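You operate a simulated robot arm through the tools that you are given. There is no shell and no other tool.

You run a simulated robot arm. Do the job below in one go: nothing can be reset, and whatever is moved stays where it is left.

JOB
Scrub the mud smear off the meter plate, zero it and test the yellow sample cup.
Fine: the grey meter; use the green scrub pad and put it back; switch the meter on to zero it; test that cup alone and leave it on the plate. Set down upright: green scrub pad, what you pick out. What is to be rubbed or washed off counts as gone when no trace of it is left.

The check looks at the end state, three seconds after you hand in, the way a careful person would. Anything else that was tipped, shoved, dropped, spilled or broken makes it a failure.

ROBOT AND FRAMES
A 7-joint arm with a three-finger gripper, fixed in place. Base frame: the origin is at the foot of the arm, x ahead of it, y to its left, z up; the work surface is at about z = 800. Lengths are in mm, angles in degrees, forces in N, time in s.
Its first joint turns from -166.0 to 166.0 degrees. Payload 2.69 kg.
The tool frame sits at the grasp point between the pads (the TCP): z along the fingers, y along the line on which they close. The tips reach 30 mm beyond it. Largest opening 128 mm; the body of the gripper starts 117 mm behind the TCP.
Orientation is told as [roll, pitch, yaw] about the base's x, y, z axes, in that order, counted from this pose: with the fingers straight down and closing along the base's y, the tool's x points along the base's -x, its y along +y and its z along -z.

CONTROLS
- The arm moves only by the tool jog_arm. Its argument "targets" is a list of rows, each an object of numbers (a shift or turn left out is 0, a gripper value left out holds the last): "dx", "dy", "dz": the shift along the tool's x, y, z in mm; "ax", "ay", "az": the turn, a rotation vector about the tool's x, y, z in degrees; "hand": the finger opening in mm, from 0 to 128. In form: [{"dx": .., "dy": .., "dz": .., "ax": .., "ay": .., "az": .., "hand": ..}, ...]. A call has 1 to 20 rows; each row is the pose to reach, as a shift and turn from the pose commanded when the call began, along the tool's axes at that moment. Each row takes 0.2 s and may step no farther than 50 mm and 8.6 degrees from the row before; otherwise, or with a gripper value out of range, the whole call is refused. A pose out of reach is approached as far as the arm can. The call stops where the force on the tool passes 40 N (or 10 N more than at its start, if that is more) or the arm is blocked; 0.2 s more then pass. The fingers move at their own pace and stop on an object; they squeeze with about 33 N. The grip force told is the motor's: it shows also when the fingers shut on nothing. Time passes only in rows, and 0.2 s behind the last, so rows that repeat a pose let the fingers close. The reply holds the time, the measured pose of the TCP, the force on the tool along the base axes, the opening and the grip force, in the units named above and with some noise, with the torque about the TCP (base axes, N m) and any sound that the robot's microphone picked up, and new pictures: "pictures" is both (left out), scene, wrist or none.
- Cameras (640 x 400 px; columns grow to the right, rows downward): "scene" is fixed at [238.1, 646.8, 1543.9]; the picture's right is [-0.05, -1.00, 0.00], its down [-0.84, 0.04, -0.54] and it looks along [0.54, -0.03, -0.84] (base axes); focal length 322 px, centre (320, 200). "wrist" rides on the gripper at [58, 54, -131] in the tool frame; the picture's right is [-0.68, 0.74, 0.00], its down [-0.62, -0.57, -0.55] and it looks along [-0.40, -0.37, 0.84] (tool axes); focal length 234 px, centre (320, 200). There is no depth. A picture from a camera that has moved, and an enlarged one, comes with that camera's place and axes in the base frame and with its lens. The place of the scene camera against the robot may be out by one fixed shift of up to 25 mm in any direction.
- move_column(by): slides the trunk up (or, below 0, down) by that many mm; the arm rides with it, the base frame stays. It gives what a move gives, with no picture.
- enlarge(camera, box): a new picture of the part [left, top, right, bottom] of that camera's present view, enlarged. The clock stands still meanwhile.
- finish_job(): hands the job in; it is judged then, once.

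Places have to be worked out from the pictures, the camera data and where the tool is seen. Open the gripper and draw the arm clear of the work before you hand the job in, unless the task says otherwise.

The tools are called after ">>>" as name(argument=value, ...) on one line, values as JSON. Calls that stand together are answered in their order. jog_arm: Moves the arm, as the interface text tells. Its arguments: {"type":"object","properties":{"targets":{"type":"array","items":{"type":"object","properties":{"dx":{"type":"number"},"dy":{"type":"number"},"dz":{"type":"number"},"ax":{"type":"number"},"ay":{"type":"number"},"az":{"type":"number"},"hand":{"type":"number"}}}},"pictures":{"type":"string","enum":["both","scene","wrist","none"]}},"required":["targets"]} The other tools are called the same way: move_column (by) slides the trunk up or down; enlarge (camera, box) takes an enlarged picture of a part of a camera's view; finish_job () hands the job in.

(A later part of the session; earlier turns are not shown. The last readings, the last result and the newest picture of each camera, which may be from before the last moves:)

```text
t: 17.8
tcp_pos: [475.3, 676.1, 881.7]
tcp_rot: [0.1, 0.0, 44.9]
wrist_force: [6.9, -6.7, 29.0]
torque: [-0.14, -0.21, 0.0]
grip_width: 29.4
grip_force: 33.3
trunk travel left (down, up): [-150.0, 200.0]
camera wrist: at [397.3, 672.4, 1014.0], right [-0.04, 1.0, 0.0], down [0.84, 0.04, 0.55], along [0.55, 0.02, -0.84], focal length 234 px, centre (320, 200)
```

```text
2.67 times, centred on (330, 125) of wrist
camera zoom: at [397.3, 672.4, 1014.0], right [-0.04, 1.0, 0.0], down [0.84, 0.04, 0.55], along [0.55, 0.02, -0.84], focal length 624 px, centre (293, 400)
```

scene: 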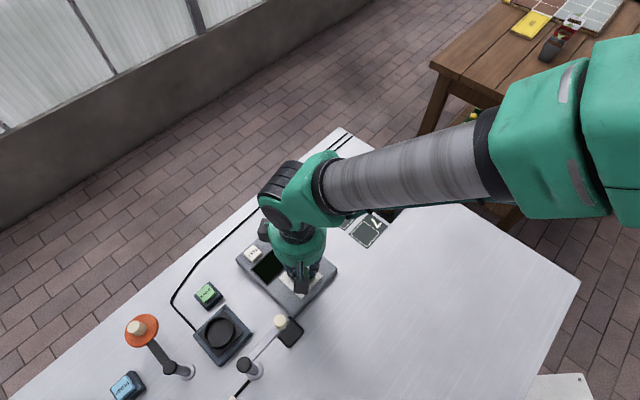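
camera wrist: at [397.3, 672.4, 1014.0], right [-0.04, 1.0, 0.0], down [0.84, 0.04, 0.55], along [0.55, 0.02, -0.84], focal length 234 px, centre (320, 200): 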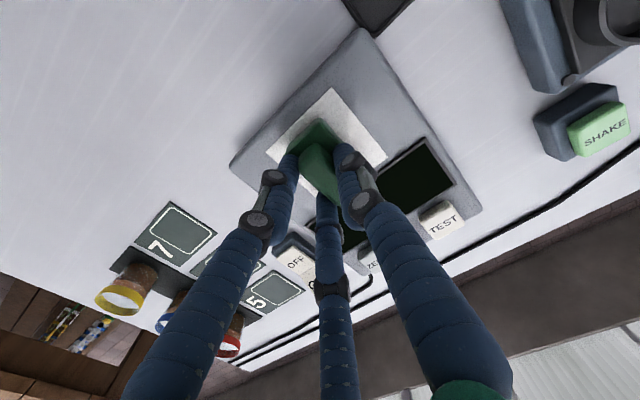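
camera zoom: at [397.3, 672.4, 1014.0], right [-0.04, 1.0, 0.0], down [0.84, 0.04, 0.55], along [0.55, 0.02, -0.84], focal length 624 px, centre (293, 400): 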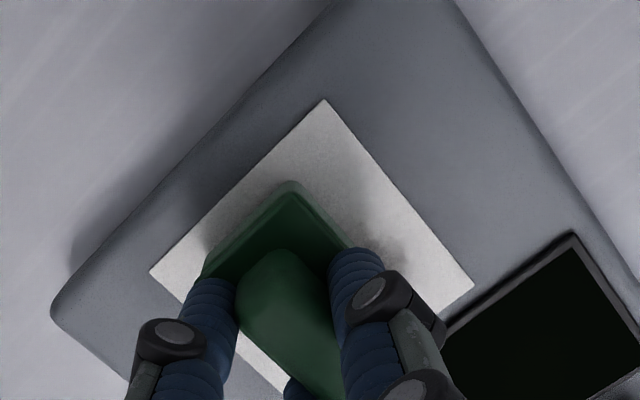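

One stroke has faded the smear a great deal. I continue with strokes offset to both sides to cover the whole plate, with slightly less force.

>>> jog_arm(targets=[{"dz": -0.6, "dx": -5}, {"dz": -0.6, "dx": -5, "dy": 8}, {"dz": -0.6, "dx": -5, "dy": 16}, {"dz": -0.6, "dx": -5, "dy": 22}, {"dz": -0.6, "dx": -5, "dy": 12}, {"dz": -0.6, "dx": -5, "dy": 2}, {"dz": -0.6, "dx": -5, "dy": -8}, {"dz": -0.6, "dx": -5, "dy": -16}, {"dz": -0.6, "dx": -5, "dy": -22}, {"dz": -0.6, "dx": 2, "dy": -22}, {"dz": -0.6, "dx": 9, "dy": -22}, {"dz": -0.6, "dx": 9, "dy": -12}, {"dz": -0.6, "dx": 9, "dy": -2}, {"dz": -0.6, "dx": 9, "dy": 8}, {"dz": -0.6, "dx": 9, "dy": 16}, {"dz": -0.6, "dx": 9, "dy": 22}, {"dz": -0.6, "dx": 2, "dy": 22}, {"dz": -0.6, "dx": -5, "dy": 22}, {"dz": -0.6, "dx": -3, "dy": 12}, {"dz": -0.6, "dx": 0, "dy": 2}])

>>> enlarge(camera="wrist", box=[230, 50, 430, 200])

```text
t: 22.0
tcp_pos: [474.5, 676.9, 882.2]
tcp_rot: [0.0, 0.1, 45.1]
wrist_force: [-0.7, 1.6, 17.8]
torque: [0.08, 0.08, 0.0]
grip_width: 29.5
grip_force: 32.9
trunk travel left (down, up): [-150.0, 200.0]
camera wrist: at [396.5, 673.4, 1013.8], right [-0.04, 1.0, 0.0], down [0.84, 0.04, 0.55], along [0.55, 0.02, -0.84], focal length 234 px, centre (320, 200)
```

scene: 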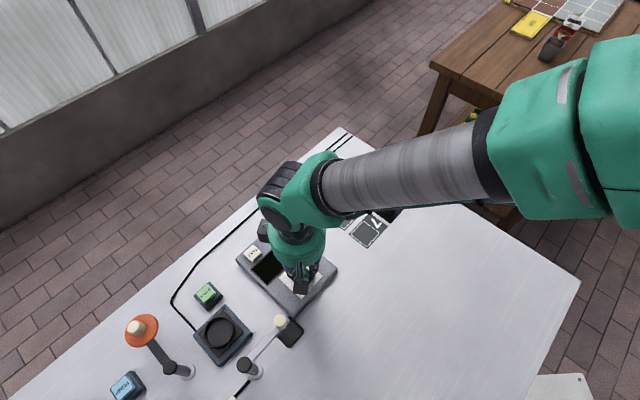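
wrist: 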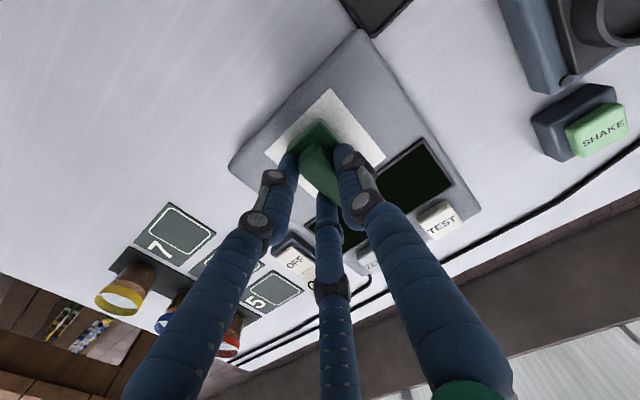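

```text
2.67 times, centred on (330, 125) of wrist
camera zoom: at [396.5, 673.4, 1013.8], right [-0.04, 1.0, 0.0], down [0.84, 0.04, 0.55], along [0.55, 0.02, -0.84], focal length 624 px, centre (293, 400)
```

zoom: 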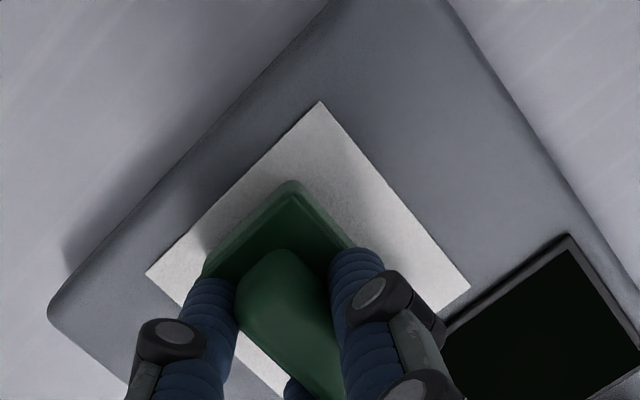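

The visible plate looks clean. I do one more full set of strokes to be sure, ending centred.

>>> jog_arm(targets=[{"dz": -0.1, "dx": 6, "dy": 0}, {"dz": -0.1, "dx": 9, "dy": 10}, {"dz": -0.1, "dx": 9, "dy": 20}, {"dz": -0.1, "dx": 2, "dy": 22}, {"dz": -0.1, "dx": -5, "dy": 22}, {"dz": -0.1, "dx": -5, "dy": 12}, {"dz": -0.1, "dx": -5, "dy": 2}, {"dz": -0.1, "dx": -5, "dy": -8}, {"dz": -0.1, "dx": -5, "dy": -18}, {"dz": -0.1, "dx": -5, "dy": -24}, {"dz": -0.1, "dx": 2, "dy": -24}, {"dz": -0.1, "dx": 9, "dy": -24}, {"dz": -0.1, "dx": 9, "dy": -14}, {"dz": -0.1, "dx": 9, "dy": -4}, {"dz": -0.1, "dx": 4, "dy": -4}, {"dz": -0.1, "dx": 0, "dy": 4}, {"dz": -0.1, "dx": 0, "dy": 14}, {"dz": -0.1, "dx": 0, "dy": 4}, {"dz": -0.1, "dx": 0, "dy": -2}], pictures="none")

>>> jog_arm(targets=[{"dz": -15}, {"dz": -35}, {"dy": -30, "dz": -45}, {"dx": 8, "dy": -60, "dz": -45}, {"dx": 20, "dy": -90, "dz": -45}, {"dx": 20, "dy": -90, "dz": -45}])

>>> enlarge(camera="wrist", box=[320, 0, 560, 180])

>>> enlarge(camera="scene", box=[230, 210, 350, 320])

```text
t: 26.0
tcp_pos: [475.8, 676.3, 882.5]
tcp_rot: [0.0, 0.0, 45.0]
wrist_force: [-2.5, 3.6, 14.0]
torque: [0.2, 0.11, -0.05]
grip_width: 29.4
grip_force: 32.7
trunk travel left (down, up): [-150.0, 200.0]
```

```text
t: 27.4
tcp_pos: [524.7, 599.8, 925.8]
tcp_rot: [0.0, 0.1, 45.0]
wrist_force: [-0.2, 0.2, 0.3]
torque: [0.01, 0.0, 0.01]
grip_width: 29.6
grip_force: 33.2
trunk travel left (down, up): [-150.0, 200.0]
camera wrist: at [446.2, 595.5, 1058.5], right [-0.04, 1.0, 0.0], down [0.84, 0.04, 0.55], along [0.55, 0.02, -0.84], focal length 234 px, centre (320, 200)
```

scene: 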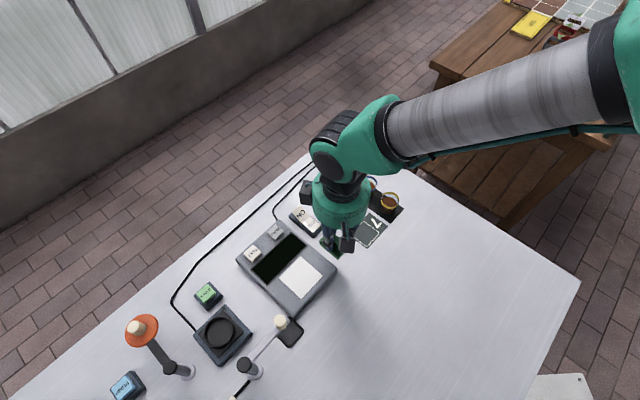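
wrist: 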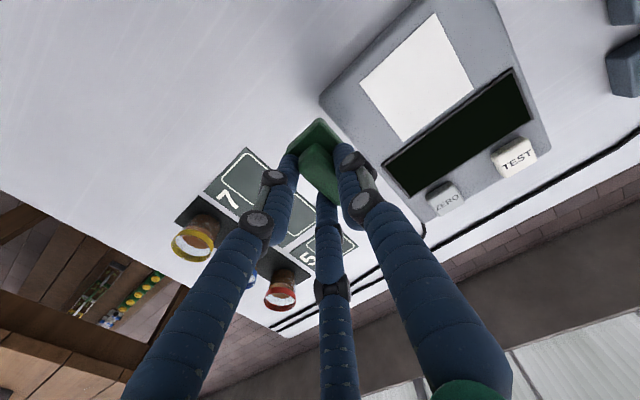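

```text
2.22 times, centred on (440, 90) of wrist
camera zoom: at [446.2, 595.5, 1058.5], right [-0.04, 1.0, 0.0], down [0.84, 0.04, 0.55], along [0.55, 0.02, -0.84], focal length 520 px, centre (53, 444)
```

zoom: 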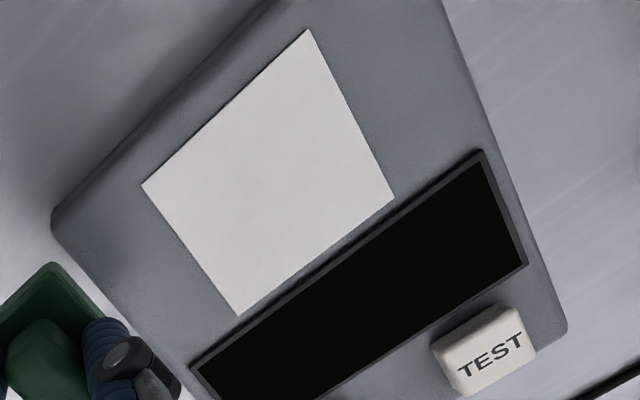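

```text
3.64 times, centred on (290, 265) of scene
camera zoom: at [238.1, 646.8, 1543.9], right [-0.05, -1.0, 0.0], down [-0.84, 0.04, -0.54], along [0.54, -0.03, -0.84], focal length 1173 px, centre (429, -36)
```

zoom: 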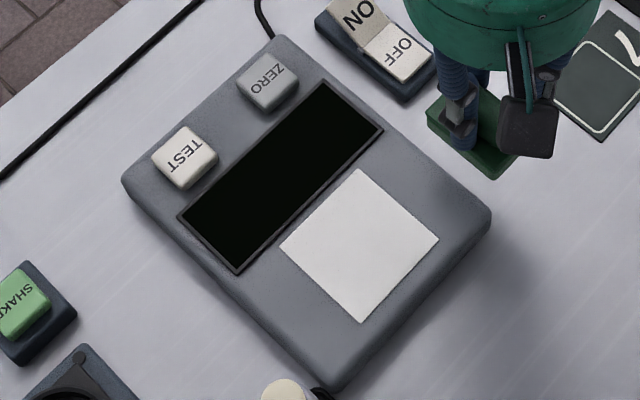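

The plate looks clean in both views. I enlarge strongly to check for any faint trace.

>>> enlarge(camera="scene", box=[275, 250, 325, 305])

>>> enlarge(camera="wrist", box=[350, 0, 480, 150])

```text
7.27 times, centred on (300, 278) of scene
camera zoom: at [238.1, 646.8, 1543.9], right [-0.05, -1.0, 0.0], down [-0.84, 0.04, -0.54], along [0.54, -0.03, -0.84], focal length 2345 px, centre (466, -364)
```

zoom: 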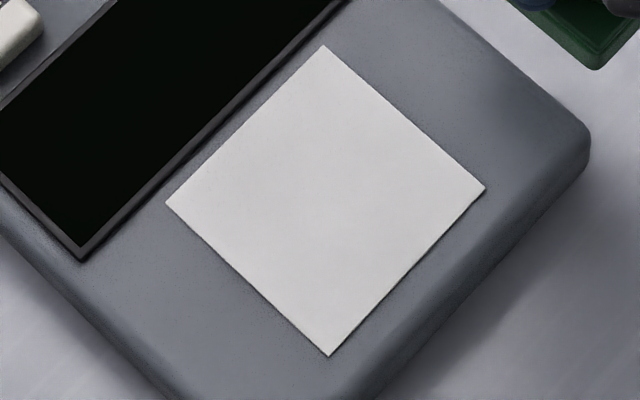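

```text
2.67 times, centred on (415, 75) of wrist
camera zoom: at [446.2, 595.5, 1058.5], right [-0.04, 1.0, 0.0], down [0.84, 0.04, 0.55], along [0.55, 0.02, -0.84], focal length 624 px, centre (67, 533)
```

zoom: 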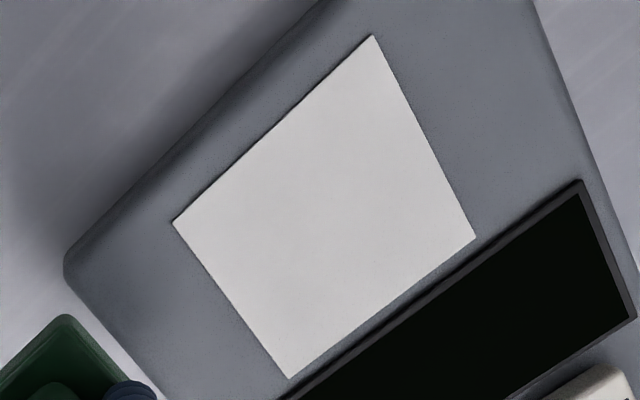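

No trace is left. I return the pad to exactly where it came from (14.7 mm and 27.8 mm back, 75 mm down).

>>> jog_arm(targets=[{"dx": 14.7, "dy": -27.8, "dz": 15}, {"dx": 14.7, "dy": -27.8, "dz": 45}, {"dx": 14.7, "dy": -27.8, "dz": 63}, {"dx": 14.7, "dy": -27.8, "dz": 72}, {"dx": 14.7, "dy": -27.8, "dz": 74}, {"dx": 14.7, "dy": -27.8, "dz": 74}])

>>> enlarge(camera="scene", box=[310, 200, 400, 280])

```text
t: 28.8
tcp_pos: [534.1, 569.3, 851.8]
tcp_rot: [0.0, 0.0, 45.0]
wrist_force: [-0.9, -0.3, -0.1]
torque: [0.01, -0.02, 0.01]
grip_width: 29.3
grip_force: 32.4
trunk travel left (down, up): [-150.0, 200.0]
camera wrist: at [456.3, 564.7, 983.8], right [-0.04, 1.0, 0.0], down [0.84, 0.04, 0.55], along [0.55, 0.02, -0.84], focal length 234 px, centre (320, 200)
```

scene: 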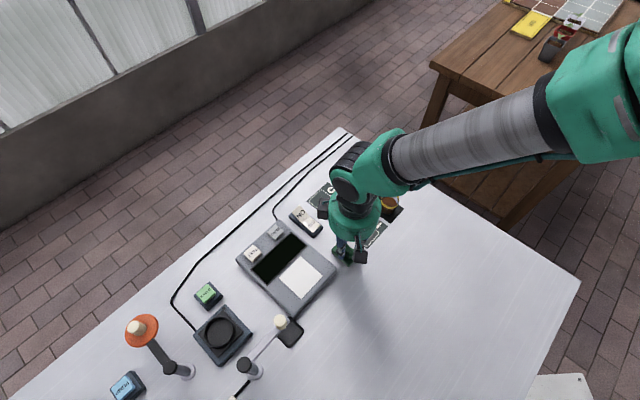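
wrist: 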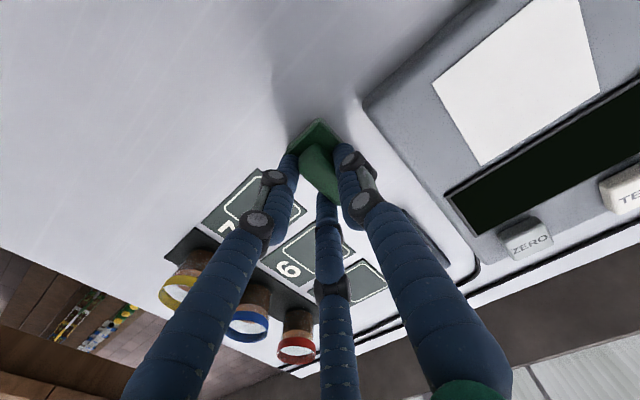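

```text
5.00 times, centred on (355, 240) of scene
camera zoom: at [238.1, 646.8, 1543.9], right [-0.05, -1.0, 0.0], down [-0.84, 0.04, -0.54], along [0.54, -0.03, -0.84], focal length 1612 px, centre (145, 0)
```

zoom: 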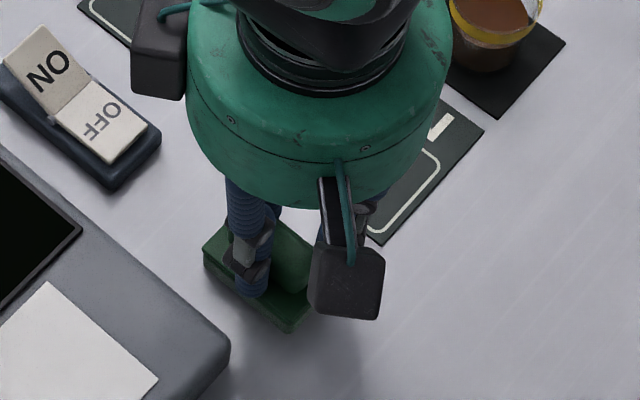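

The pad is back over its mark, within a millimetre of the table. I lower the last bit until it touches.

>>> jog_arm(targets=[{"dz": 1.0}, {"dz": 1.4}, {"dz": 1.4}], pictures="none")

```text
t: 29.6
tcp_pos: [533.2, 566.9, 852.0]
tcp_rot: [0.0, 0.1, 44.9]
wrist_force: [1.3, -0.2, 0.8]
torque: [0.01, -0.04, 0.0]
grip_width: 29.6
grip_force: 33.1
trunk travel left (down, up): [-150.0, 200.0]
```

>>> jog_arm(targets=[{"dz": 0.8}, {"dz": 0.8}], pictures="none")

```text
t: 30.2
tcp_pos: [533.8, 568.4, 850.6]
tcp_rot: [-0.1, 0.0, 45.0]
wrist_force: [-4.4, -3.7, 17.0]
torque: [-0.19, 0.29, 0.01]
grip_width: 29.5
grip_force: 32.5
trunk travel left (down, up): [-150.0, 200.0]
```

The pad is firmly on the table (17 N). I ease the load off a little, then open to 54 and lift straight up.

>>> jog_arm(targets=[{"dz": -0.7}, {"dz": -0.7}, {"dz": -0.7, "hand": 36}, {"dz": -0.7, "hand": 44}, {"dz": -0.7, "hand": 54}, {"dz": -0.7, "hand": 54}, {"dz": -20, "hand": 54}, {"dz": -50, "hand": 54}, {"dz": -95, "hand": 54}, {"dz": -140, "hand": 54}, {"dz": -140, "hand": 54}])

>>> enlarge(camera="scene", box=[310, 200, 400, 280])

>>> enlarge(camera="wrist", box=[320, 100, 460, 240])

```text
t: 32.6
tcp_pos: [531.6, 568.2, 993.2]
tcp_rot: [0.0, 0.1, 45.0]
wrist_force: [0.6, 0.2, 0.2]
torque: [0.0, 0.0, -0.01]
grip_width: 53.9
grip_force: 0.0
trunk travel left (down, up): [-150.0, 200.0]
camera wrist: at [452.9, 564.0, 1125.1], right [-0.04, 1.0, 0.0], down [0.84, 0.04, 0.55], along [0.55, 0.02, -0.84], focal length 234 px, centre (320, 200)
```

scene: 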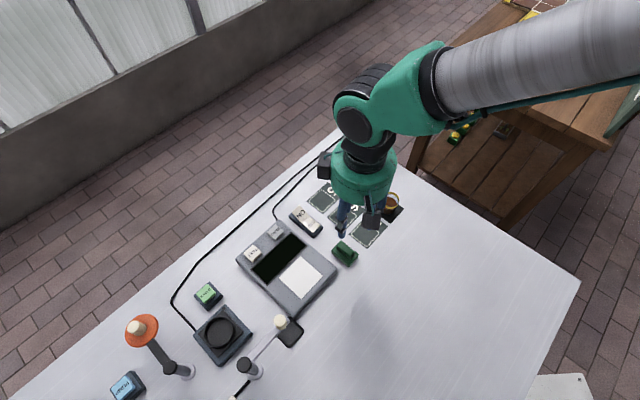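
wrist: 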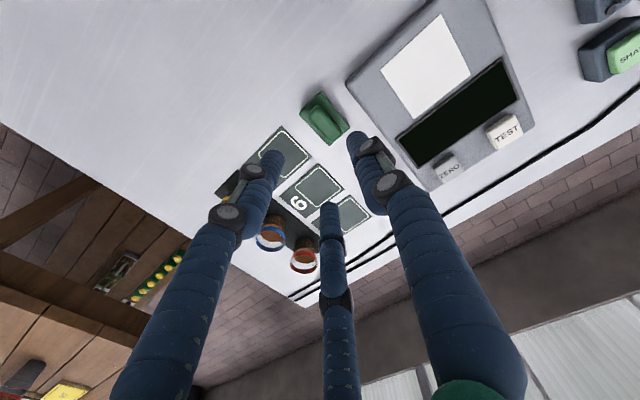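

```text
5.00 times, centred on (355, 240) of scene
camera zoom: at [238.1, 646.8, 1543.9], right [-0.05, -1.0, 0.0], down [-0.84, 0.04, -0.54], along [0.54, -0.03, -0.84], focal length 1612 px, centre (145, 0)
```

zoom: 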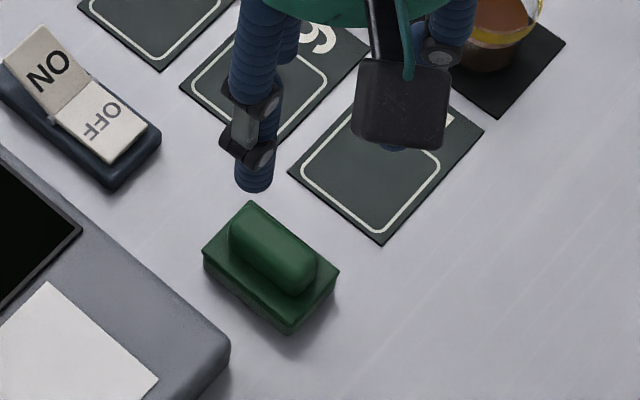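

```text
2.86 times, centred on (390, 170) of wrist
camera zoom: at [452.9, 564.0, 1125.1], right [-0.04, 1.0, 0.0], down [0.84, 0.04, 0.55], along [0.55, 0.02, -0.84], focal length 669 px, centre (120, 286)
```

zoom: 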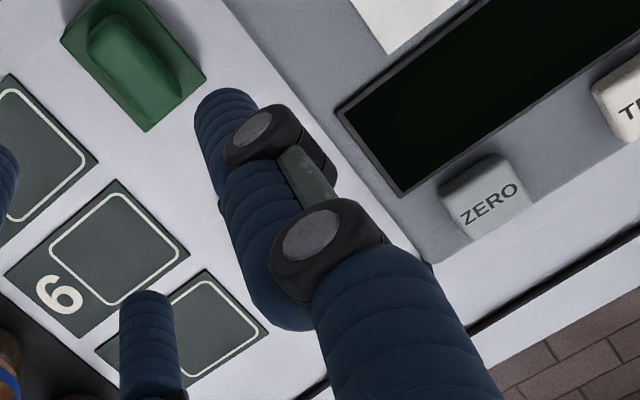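

The pad is back on its spot, upright. The rocker's keys are near (611, 651) for OFF and (637, 679) for ON, with the ON end standing up, so the meter is off. I move above it for a closer look.

>>> jog_arm(targets=[{"dx": -45, "dy": 1}, {"dx": -90, "dy": 3}, {"dx": -137, "dy": 4}, {"dx": -137, "dy": 4, "hand": 80}, {"dx": -137, "dy": 4, "hand": 80}])

>>> enlarge(camera="wrist", box=[250, 60, 410, 190])

>>> enlarge(camera="scene", box=[270, 190, 340, 250])

```text
t: 33.8
tcp_pos: [626.5, 669.5, 990.8]
tcp_rot: [0.0, 0.0, 44.9]
wrist_force: [0.8, 0.2, 1.0]
torque: [0.02, -0.01, 0.01]
grip_width: 79.9
grip_force: 0.2
trunk travel left (down, up): [-150.0, 200.0]
camera wrist: at [549.5, 665.0, 1123.0], right [-0.04, 1.0, 0.0], down [0.84, 0.04, 0.55], along [0.55, 0.02, -0.84], focal length 234 px, centre (320, 200)
```

scene: 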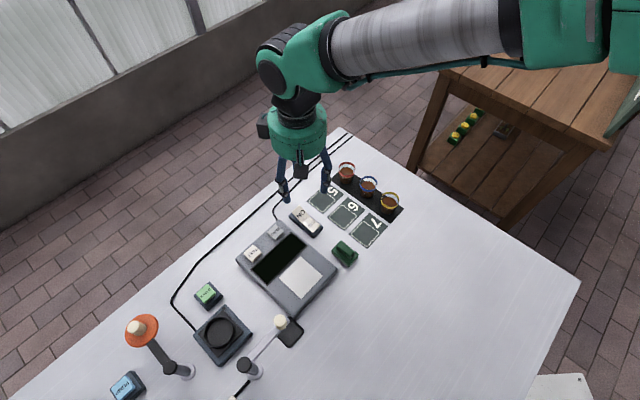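
wrist: 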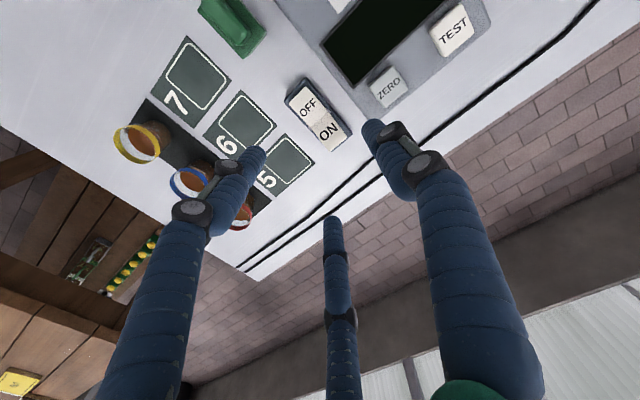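

```text
3.08 times, centred on (330, 125) of wrist
camera zoom: at [549.5, 665.0, 1123.0], right [-0.04, 1.0, 0.0], down [0.84, 0.04, 0.55], along [0.55, 0.02, -0.84], focal length 720 px, centre (289, 431)
```

zoom: 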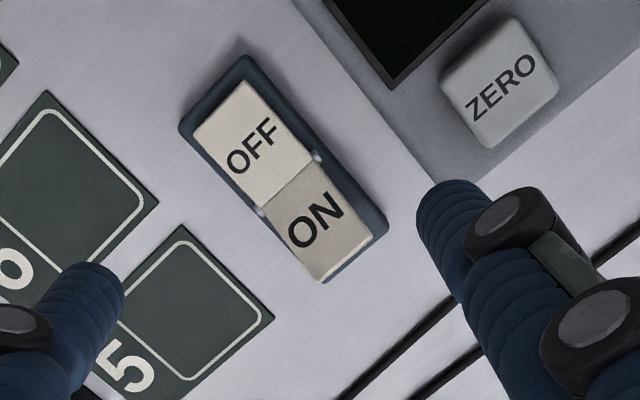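

```text
6.67 times, centred on (305, 220) of scene
camera zoom: at [238.1, 646.8, 1543.9], right [-0.05, -1.0, 0.0], down [-0.84, 0.04, -0.54], along [0.54, -0.03, -0.84], focal length 2150 px, centre (420, 67)
```

zoom: 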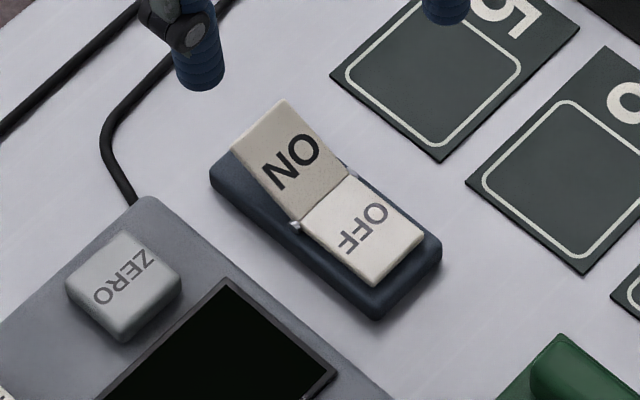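

The rocker's pivot is about 2 mm from the tool axis and the raised ON end is about 35 mm further along. I close the hand, move 24 mm over the ON half and come down to just above it.

>>> jog_arm(targets=[{"dx": -24, "dy": 1.7, "hand": 0}, {"dx": -24, "dy": 1.7, "dz": 30}, {"dx": -24, "dy": 1.7, "dz": 70}, {"dx": -24, "dy": 1.7, "dz": 105}, {"dx": -24, "dy": 1.7, "dz": 118}, {"dx": -24, "dy": 1.7, "dz": 118}])

>>> enlarge(camera="wrist", box=[250, 90, 410, 220])

>>> enlarge(camera="scene", box=[270, 180, 350, 250])

```text
t: 35.2
tcp_pos: [642.3, 686.8, 873.6]
tcp_rot: [0.1, 0.1, 45.0]
wrist_force: [-0.9, 1.2, -0.5]
torque: [0.01, 0.02, 0.01]
grip_width: 2.2
grip_force: 31.3
trunk travel left (down, up): [-150.0, 200.0]
camera wrist: at [564.1, 682.3, 1004.0], right [-0.04, 1.0, 0.0], down [0.84, 0.04, 0.55], along [0.55, 0.02, -0.84], focal length 234 px, centre (320, 200)
```

scene: 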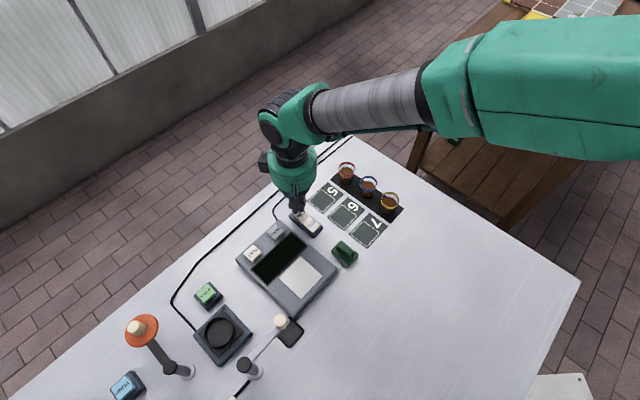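
wrist: 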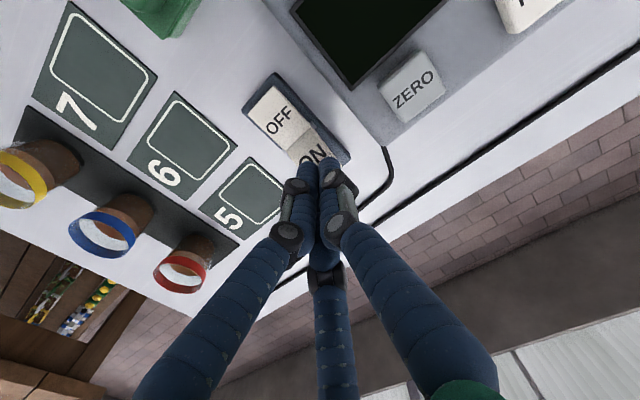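

```text
3.08 times, centred on (330, 155) of wrist
camera zoom: at [564.1, 682.3, 1004.0], right [-0.04, 1.0, 0.0], down [0.84, 0.04, 0.55], along [0.55, 0.02, -0.84], focal length 720 px, centre (289, 338)
```

zoom: 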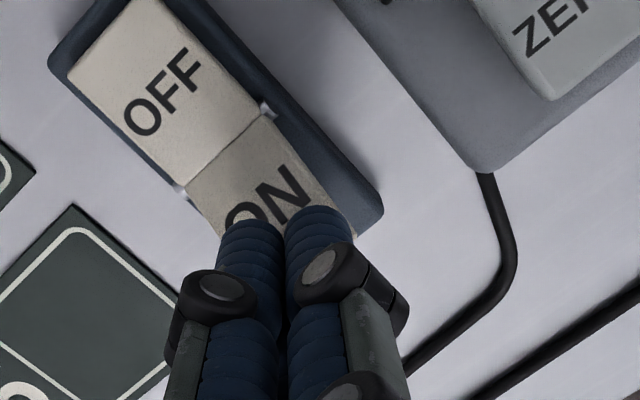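

```text
5.71 times, centred on (310, 215) of scene
camera zoom: at [238.1, 646.8, 1543.9], right [-0.05, -1.0, 0.0], down [-0.84, 0.04, -0.54], along [0.54, -0.03, -0.84], focal length 1843 px, centre (377, 114)
```

zoom: 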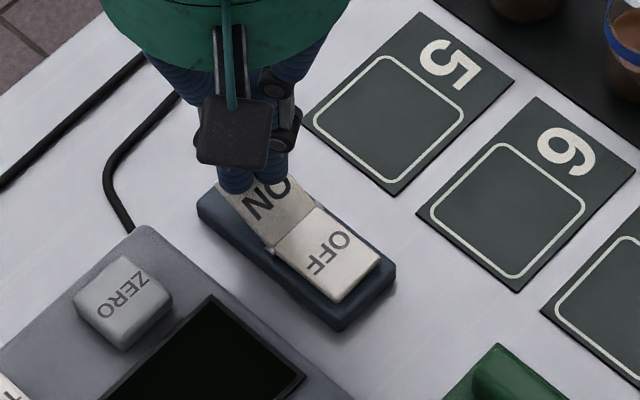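

The closed tips sit over the ON half, 24 mm from the pivot. I press down in small steps, watching force and sound.

>>> jog_arm(targets=[{"dz": 4}, {"dz": 8}, {"dz": 10}, {"dz": 10}], pictures="none")

>>> jog_arm(targets=[{"dz": 2}, {"dz": 4}, {"dz": 4}], pictures="none")

```text
t: 36.2
tcp_pos: [643.3, 687.0, 861.9]
tcp_rot: [0.1, 0.1, 44.9]
wrist_force: [-0.1, 0.4, 1.0]
torque: [0.01, 0.02, 0.01]
grip_width: 2.3
grip_force: 31.8
trunk travel left (down, up): [-150.0, 200.0]
```

```text
t: 37.0
tcp_pos: [644.5, 686.8, 859.2]
tcp_rot: [0.0, 0.1, 45.0]
wrist_force: [0.2, 0.1, -0.2]
torque: [0.01, 0.0, -0.03]
grip_width: 2.3
grip_force: 32.2
trunk travel left (down, up): [-150.0, 200.0]
```

>>> jog_arm(targets=[{"dz": 2}, {"dz": 3}, {"dz": 3}], pictures="none")

>>> jog_arm(targets=[{"dz": 2}, {"dz": 3}, {"dz": 3}])

>>> enlarge(camera="scene", box=[270, 180, 350, 250])

```text
t: 37.8
tcp_pos: [643.1, 686.9, 854.9]
tcp_rot: [0.0, 0.1, 44.9]
wrist_force: [0.2, -0.7, 0.7]
torque: [0.03, -0.02, 0.0]
grip_width: 2.0
grip_force: 30.7
trunk travel left (down, up): [-150.0, 200.0]
```

```text
t: 38.6
tcp_pos: [643.4, 687.7, 852.2]
tcp_rot: [0.0, 0.1, 45.0]
wrist_force: [0.6, -0.9, -1.5]
torque: [0.02, 0.0, -0.01]
grip_width: 1.9
grip_force: 31.6
trunk travel left (down, up): [-150.0, 200.0]
camera wrist: at [566.6, 683.0, 984.0], right [-0.04, 1.0, 0.0], down [0.84, 0.04, 0.55], along [0.55, 0.02, -0.84], focal length 234 px, centre (320, 200)
```

scene: 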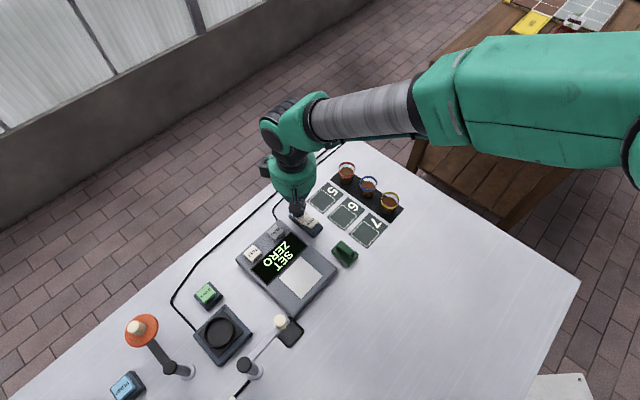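
wrist: 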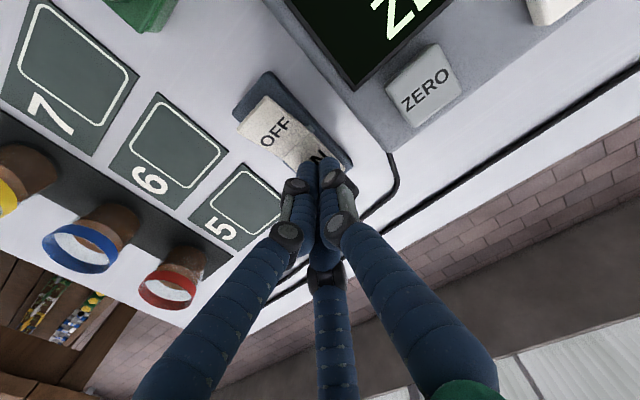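

```text
5.71 times, centred on (310, 215) of scene
camera zoom: at [238.1, 646.8, 1543.9], right [-0.05, -1.0, 0.0], down [-0.84, 0.04, -0.54], along [0.54, -0.03, -0.84], focal length 1843 px, centre (377, 114)
```

zoom: 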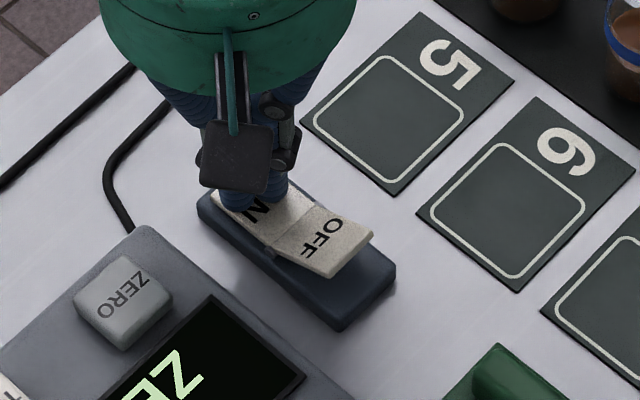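

The rocker has tipped to ON and the display lit up with "SET ZERO". I lift off and check that it stays on.

>>> jog_arm(targets=[{"dz": -20}, {"dz": -60}, {"dz": -100}, {"dz": -100}])

>>> enlarge(camera="scene", box=[230, 190, 350, 300])

>>> enlarge(camera="wrist", box=[300, 20, 480, 150])

```text
t: 39.6
tcp_pos: [644.3, 685.2, 953.9]
tcp_rot: [0.0, 0.0, 45.0]
wrist_force: [-0.5, -0.3, 1.0]
torque: [0.04, -0.04, 0.02]
grip_width: 1.9
grip_force: 31.1
trunk travel left (down, up): [-150.0, 200.0]
camera wrist: at [566.3, 681.5, 1085.9], right [-0.04, 1.0, 0.0], down [0.84, 0.04, 0.55], along [0.55, 0.02, -0.84], focal length 234 px, centre (320, 200)
```

scene: 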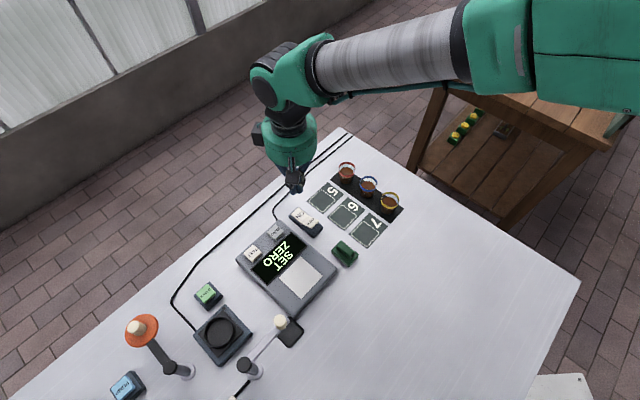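
wrist: 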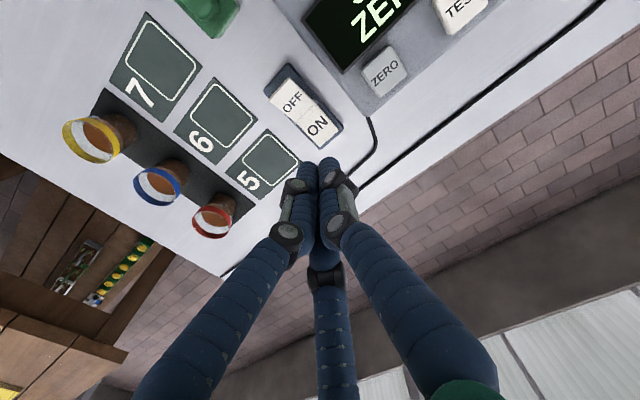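

```text
3.64 times, centred on (290, 245) of scene
camera zoom: at [238.1, 646.8, 1543.9], right [-0.05, -1.0, 0.0], down [-0.84, 0.04, -0.54], along [0.54, -0.03, -0.84], focal length 1173 px, centre (429, 36)
```

zoom: 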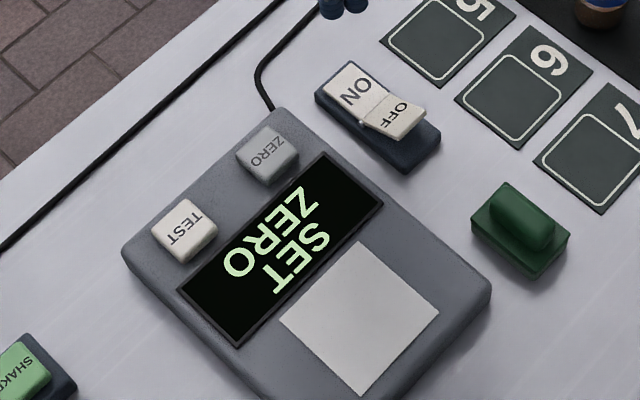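

```text
3.08 times, centred on (390, 85) of wrist
camera zoom: at [566.3, 681.5, 1085.9], right [-0.04, 1.0, 0.0], down [0.84, 0.04, 0.55], along [0.55, 0.02, -0.84], focal length 720 px, centre (105, 554)
```

zoom: 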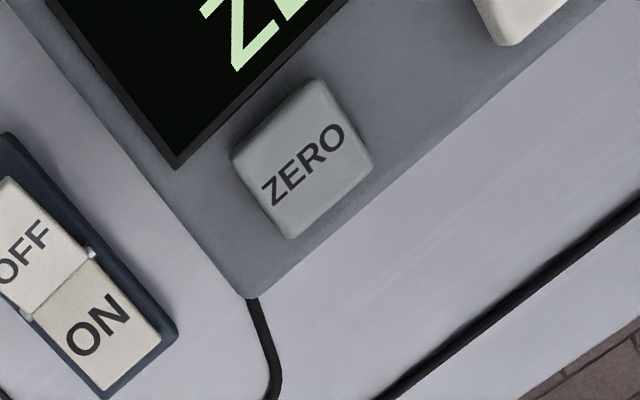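

The meter is on and asks for zero to be set, with the plate empty and clean. The ZERO button is about 85 mm across from here, at about (u 935, v −114), so I move over it and come down to just above.

>>> jog_arm(targets=[{"dx": 2, "dy": 43}, {"dx": 4.8, "dy": 85.2}, {"dx": 4.8, "dy": 85.2, "dz": 35}, {"dx": 4.8, "dy": 85.2, "dz": 60}, {"dx": 4.8, "dy": 85.2, "dz": 68}, {"dx": 4.8, "dy": 85.2, "dz": 68}])

>>> enlarge(camera="scene", box=[240, 190, 320, 260])

>>> enlarge(camera="wrist", box=[250, 70, 410, 200])

```text
t: 41.0
tcp_pos: [576.9, 744.0, 883.2]
tcp_rot: [0.0, 0.1, 44.9]
wrist_force: [-1.0, 0.3, 0.0]
torque: [-0.01, -0.01, 0.04]
grip_width: 2.0
grip_force: 31.4
trunk travel left (down, up): [-150.0, 200.0]
camera wrist: at [500.0, 739.7, 1013.9], right [-0.04, 1.0, 0.0], down [0.84, 0.04, 0.55], along [0.55, 0.02, -0.84], focal length 234 px, centre (320, 200)
```

scene: 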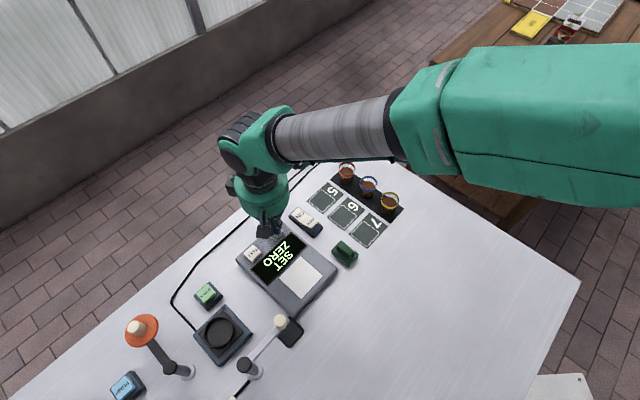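
wrist: 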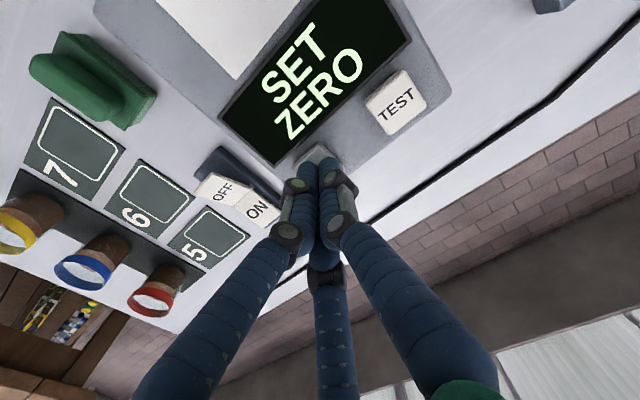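

```text
5.71 times, centred on (280, 225) of scene
camera zoom: at [238.1, 646.8, 1543.9], right [-0.05, -1.0, 0.0], down [-0.84, 0.04, -0.54], along [0.54, -0.03, -0.84], focal length 1843 px, centre (549, 57)
```

zoom: 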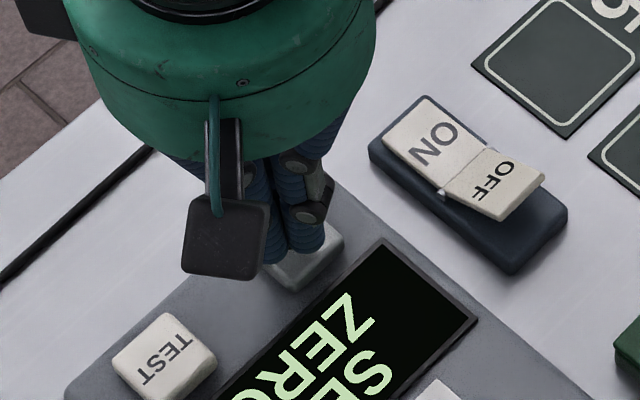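

```text
3.08 times, centred on (330, 135) of wrist
camera zoom: at [500.0, 739.7, 1013.9], right [-0.04, 1.0, 0.0], down [0.84, 0.04, 0.55], along [0.55, 0.02, -0.84], focal length 720 px, centre (289, 400)
```

zoom: 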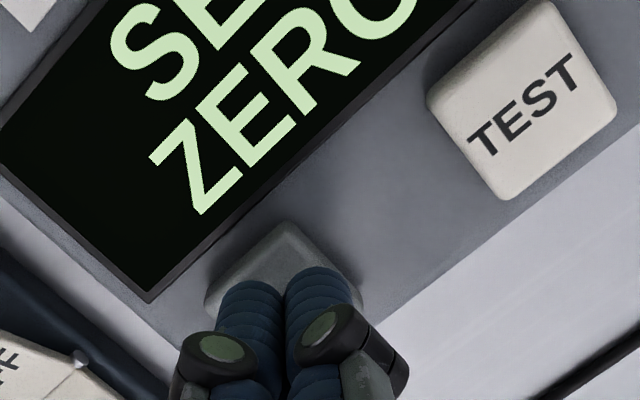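

The tips are right over ZERO. I press gently in small steps and watch the display.

>>> jog_arm(targets=[{"dz": 3}, {"dz": 6}, {"dz": 8}, {"dz": 8}], pictures="none")

>>> jog_arm(targets=[{"dz": 1.5}, {"dz": 3}, {"dz": 3}], pictures="scene")

```text
t: 42.0
tcp_pos: [578.9, 743.6, 876.1]
tcp_rot: [0.1, 0.1, 45.0]
wrist_force: [0.0, 0.1, 0.5]
torque: [0.0, -0.01, 0.02]
grip_width: 2.3
grip_force: 31.1
trunk travel left (down, up): [-150.0, 200.0]
```

```text
t: 42.8
tcp_pos: [579.8, 743.8, 874.0]
tcp_rot: [0.0, 0.1, 45.0]
wrist_force: [0.2, 1.2, -0.4]
torque: [0.0, 0.0, -0.01]
grip_width: 2.1
grip_force: 31.1
trunk travel left (down, up): [-150.0, 200.0]
```

scene: 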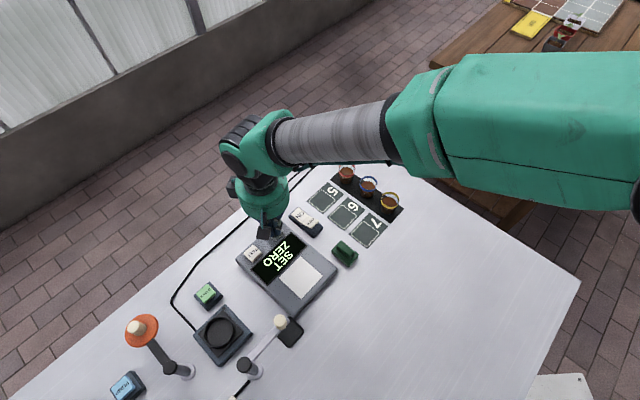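

Tips are at about 843 with no load yet. I continue pressing in small steps.

>>> jog_arm(targets=[{"dz": 1.5}, {"dz": 3}, {"dz": 3}], pictures="scene")

>>> jog_arm(targets=[{"dz": 1}, {"dz": 2}, {"dz": 2}], pictures="scene")

```text
t: 43.6
tcp_pos: [579.8, 745.0, 869.2]
tcp_rot: [0.0, 0.0, 45.0]
wrist_force: [-0.4, 0.8, -0.6]
torque: [0.02, 0.02, 0.01]
grip_width: 2.0
grip_force: 31.1
trunk travel left (down, up): [-150.0, 200.0]
```

scene: 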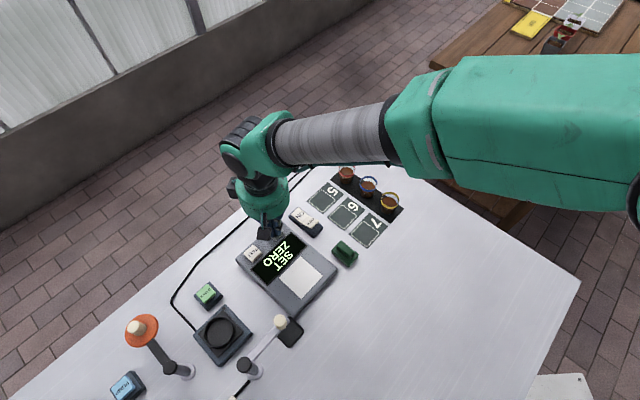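

```text
t: 44.4
tcp_pos: [579.8, 745.0, 868.2]
tcp_rot: [0.1, 0.1, 45.0]
wrist_force: [0.0, -0.5, 0.2]
torque: [0.02, -0.01, 0.0]
grip_width: 2.0
grip_force: 31.3
trunk travel left (down, up): [-150.0, 200.0]
```

scene: 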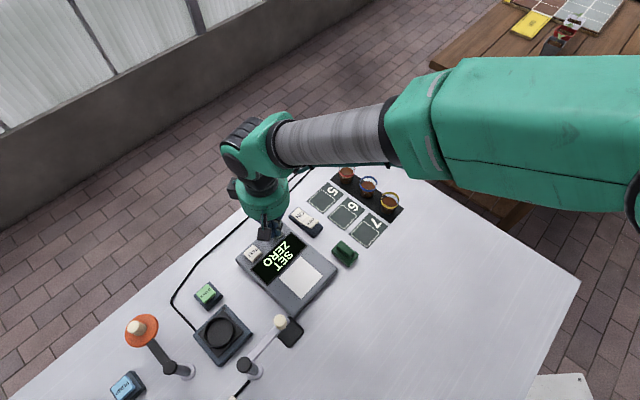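

>>> enlarge(camera="scene", box=[250, 210, 310, 260])

>>> jog_arm(targets=[{"dz": 0}], pictures="wrist")

>>> enlarge(camera="wrist", box=[250, 100, 410, 220])

```text
8.00 times, centred on (280, 235) of scene
camera zoom: at [238.1, 646.8, 1543.9], right [-0.05, -1.0, 0.0], down [-0.84, 0.04, -0.54], along [0.54, -0.03, -0.84], focal length 2580 px, centre (640, -80)
```

zoom: 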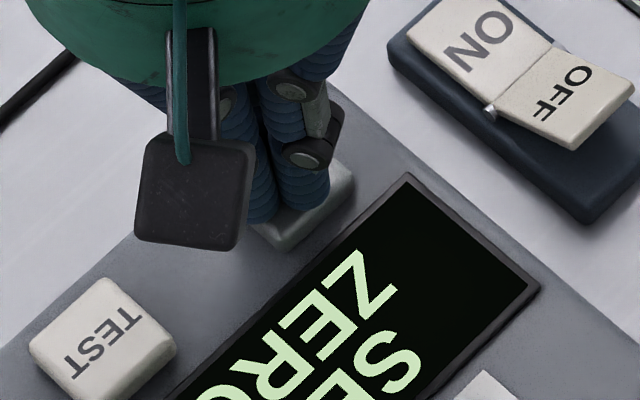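

```text
t: 44.8
tcp_pos: [579.2, 743.6, 868.8]
tcp_rot: [0.0, 0.1, 45.0]
wrist_force: [-0.4, 0.1, 2.1]
torque: [-0.01, -0.03, -0.02]
grip_width: 2.2
grip_force: 31.2
trunk travel left (down, up): [-150.0, 200.0]
camera wrist: at [502.0, 740.1, 1000.0], right [-0.04, 1.0, 0.0], down [0.84, 0.04, 0.55], along [0.55, 0.02, -0.84], focal length 234 px, centre (320, 200)
```

wrist: 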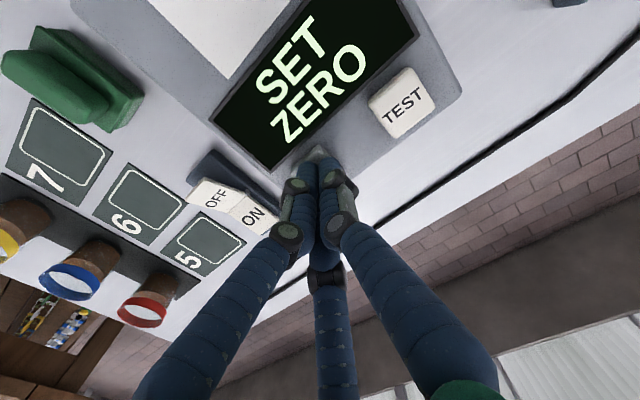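

```text
3.33 times, centred on (330, 160) of wrist
camera zoom: at [502.0, 740.1, 1000.0], right [-0.04, 1.0, 0.0], down [0.84, 0.04, 0.55], along [0.55, 0.02, -0.84], focal length 781 px, centre (287, 333)
```

zoom: 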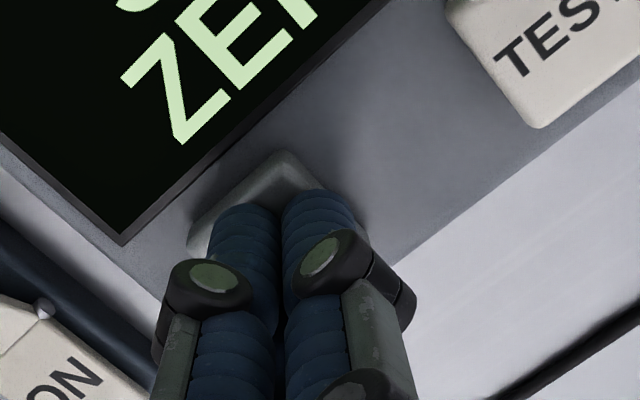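

The tips seem about to touch the button. I press on in 1–1.5 mm steps.

>>> jog_arm(targets=[{"dz": 1.5}, {"dz": 1.5}], pictures="none")

>>> jog_arm(targets=[{"dz": 1.5}, {"dz": 1.5}], pictures="scene")

```text
t: 45.4
tcp_pos: [580.5, 743.2, 867.4]
tcp_rot: [0.0, 0.1, 45.1]
wrist_force: [-0.8, -0.7, 0.3]
torque: [0.0, 0.03, 0.0]
grip_width: 2.1
grip_force: 31.8
trunk travel left (down, up): [-150.0, 200.0]
```

```text
t: 46.0
tcp_pos: [579.4, 745.2, 866.4]
tcp_rot: [-0.1, 0.1, 44.9]
wrist_force: [0.4, -0.4, 1.2]
torque: [-0.09, -0.03, 0.03]
grip_width: 2.0
grip_force: 31.3
trunk travel left (down, up): [-150.0, 200.0]
```

scene: 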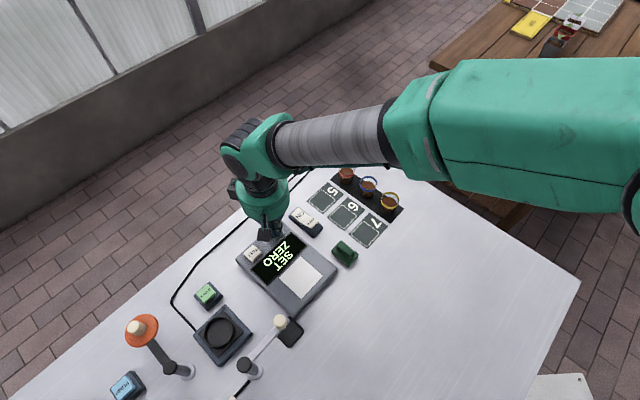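

>>> jog_arm(targets=[{"dz": 1.5}, {"dz": 1.5}], pictures="scene")

>>> enlarge(camera="scene", box=[240, 200, 330, 290])

```text
t: 46.6
tcp_pos: [579.2, 743.8, 864.8]
tcp_rot: [0.0, 0.1, 45.0]
wrist_force: [0.3, 0.7, 1.5]
torque: [0.0, 0.04, 0.0]
grip_width: 6.1
grip_force: 31.7
trunk travel left (down, up): [-150.0, 200.0]
heard: click
```

scene: 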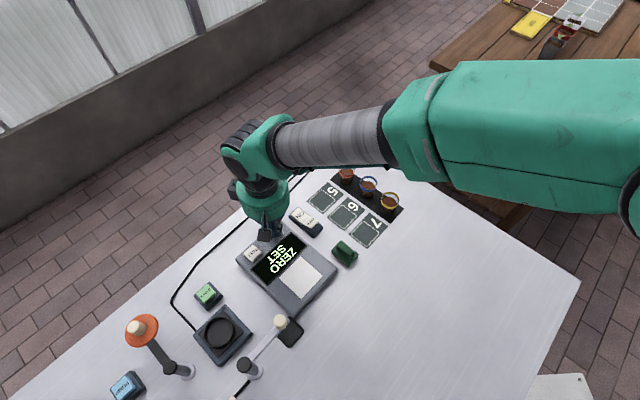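

```text
4.44 times, centred on (285, 245) of scene
camera zoom: at [238.1, 646.8, 1543.9], right [-0.05, -1.0, 0.0], down [-0.84, 0.04, -0.54], along [0.54, -0.03, -0.84], focal length 1433 px, centre (476, 0)
```

zoom: 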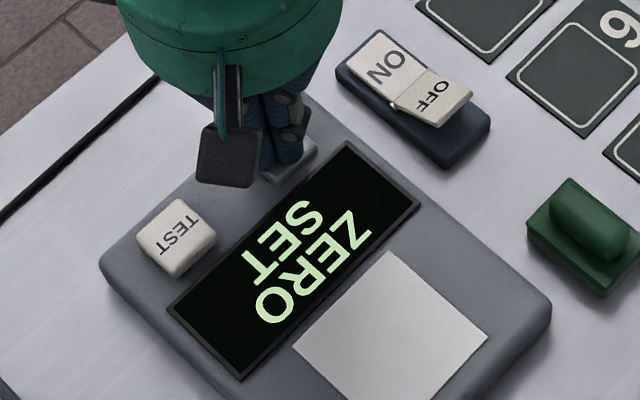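

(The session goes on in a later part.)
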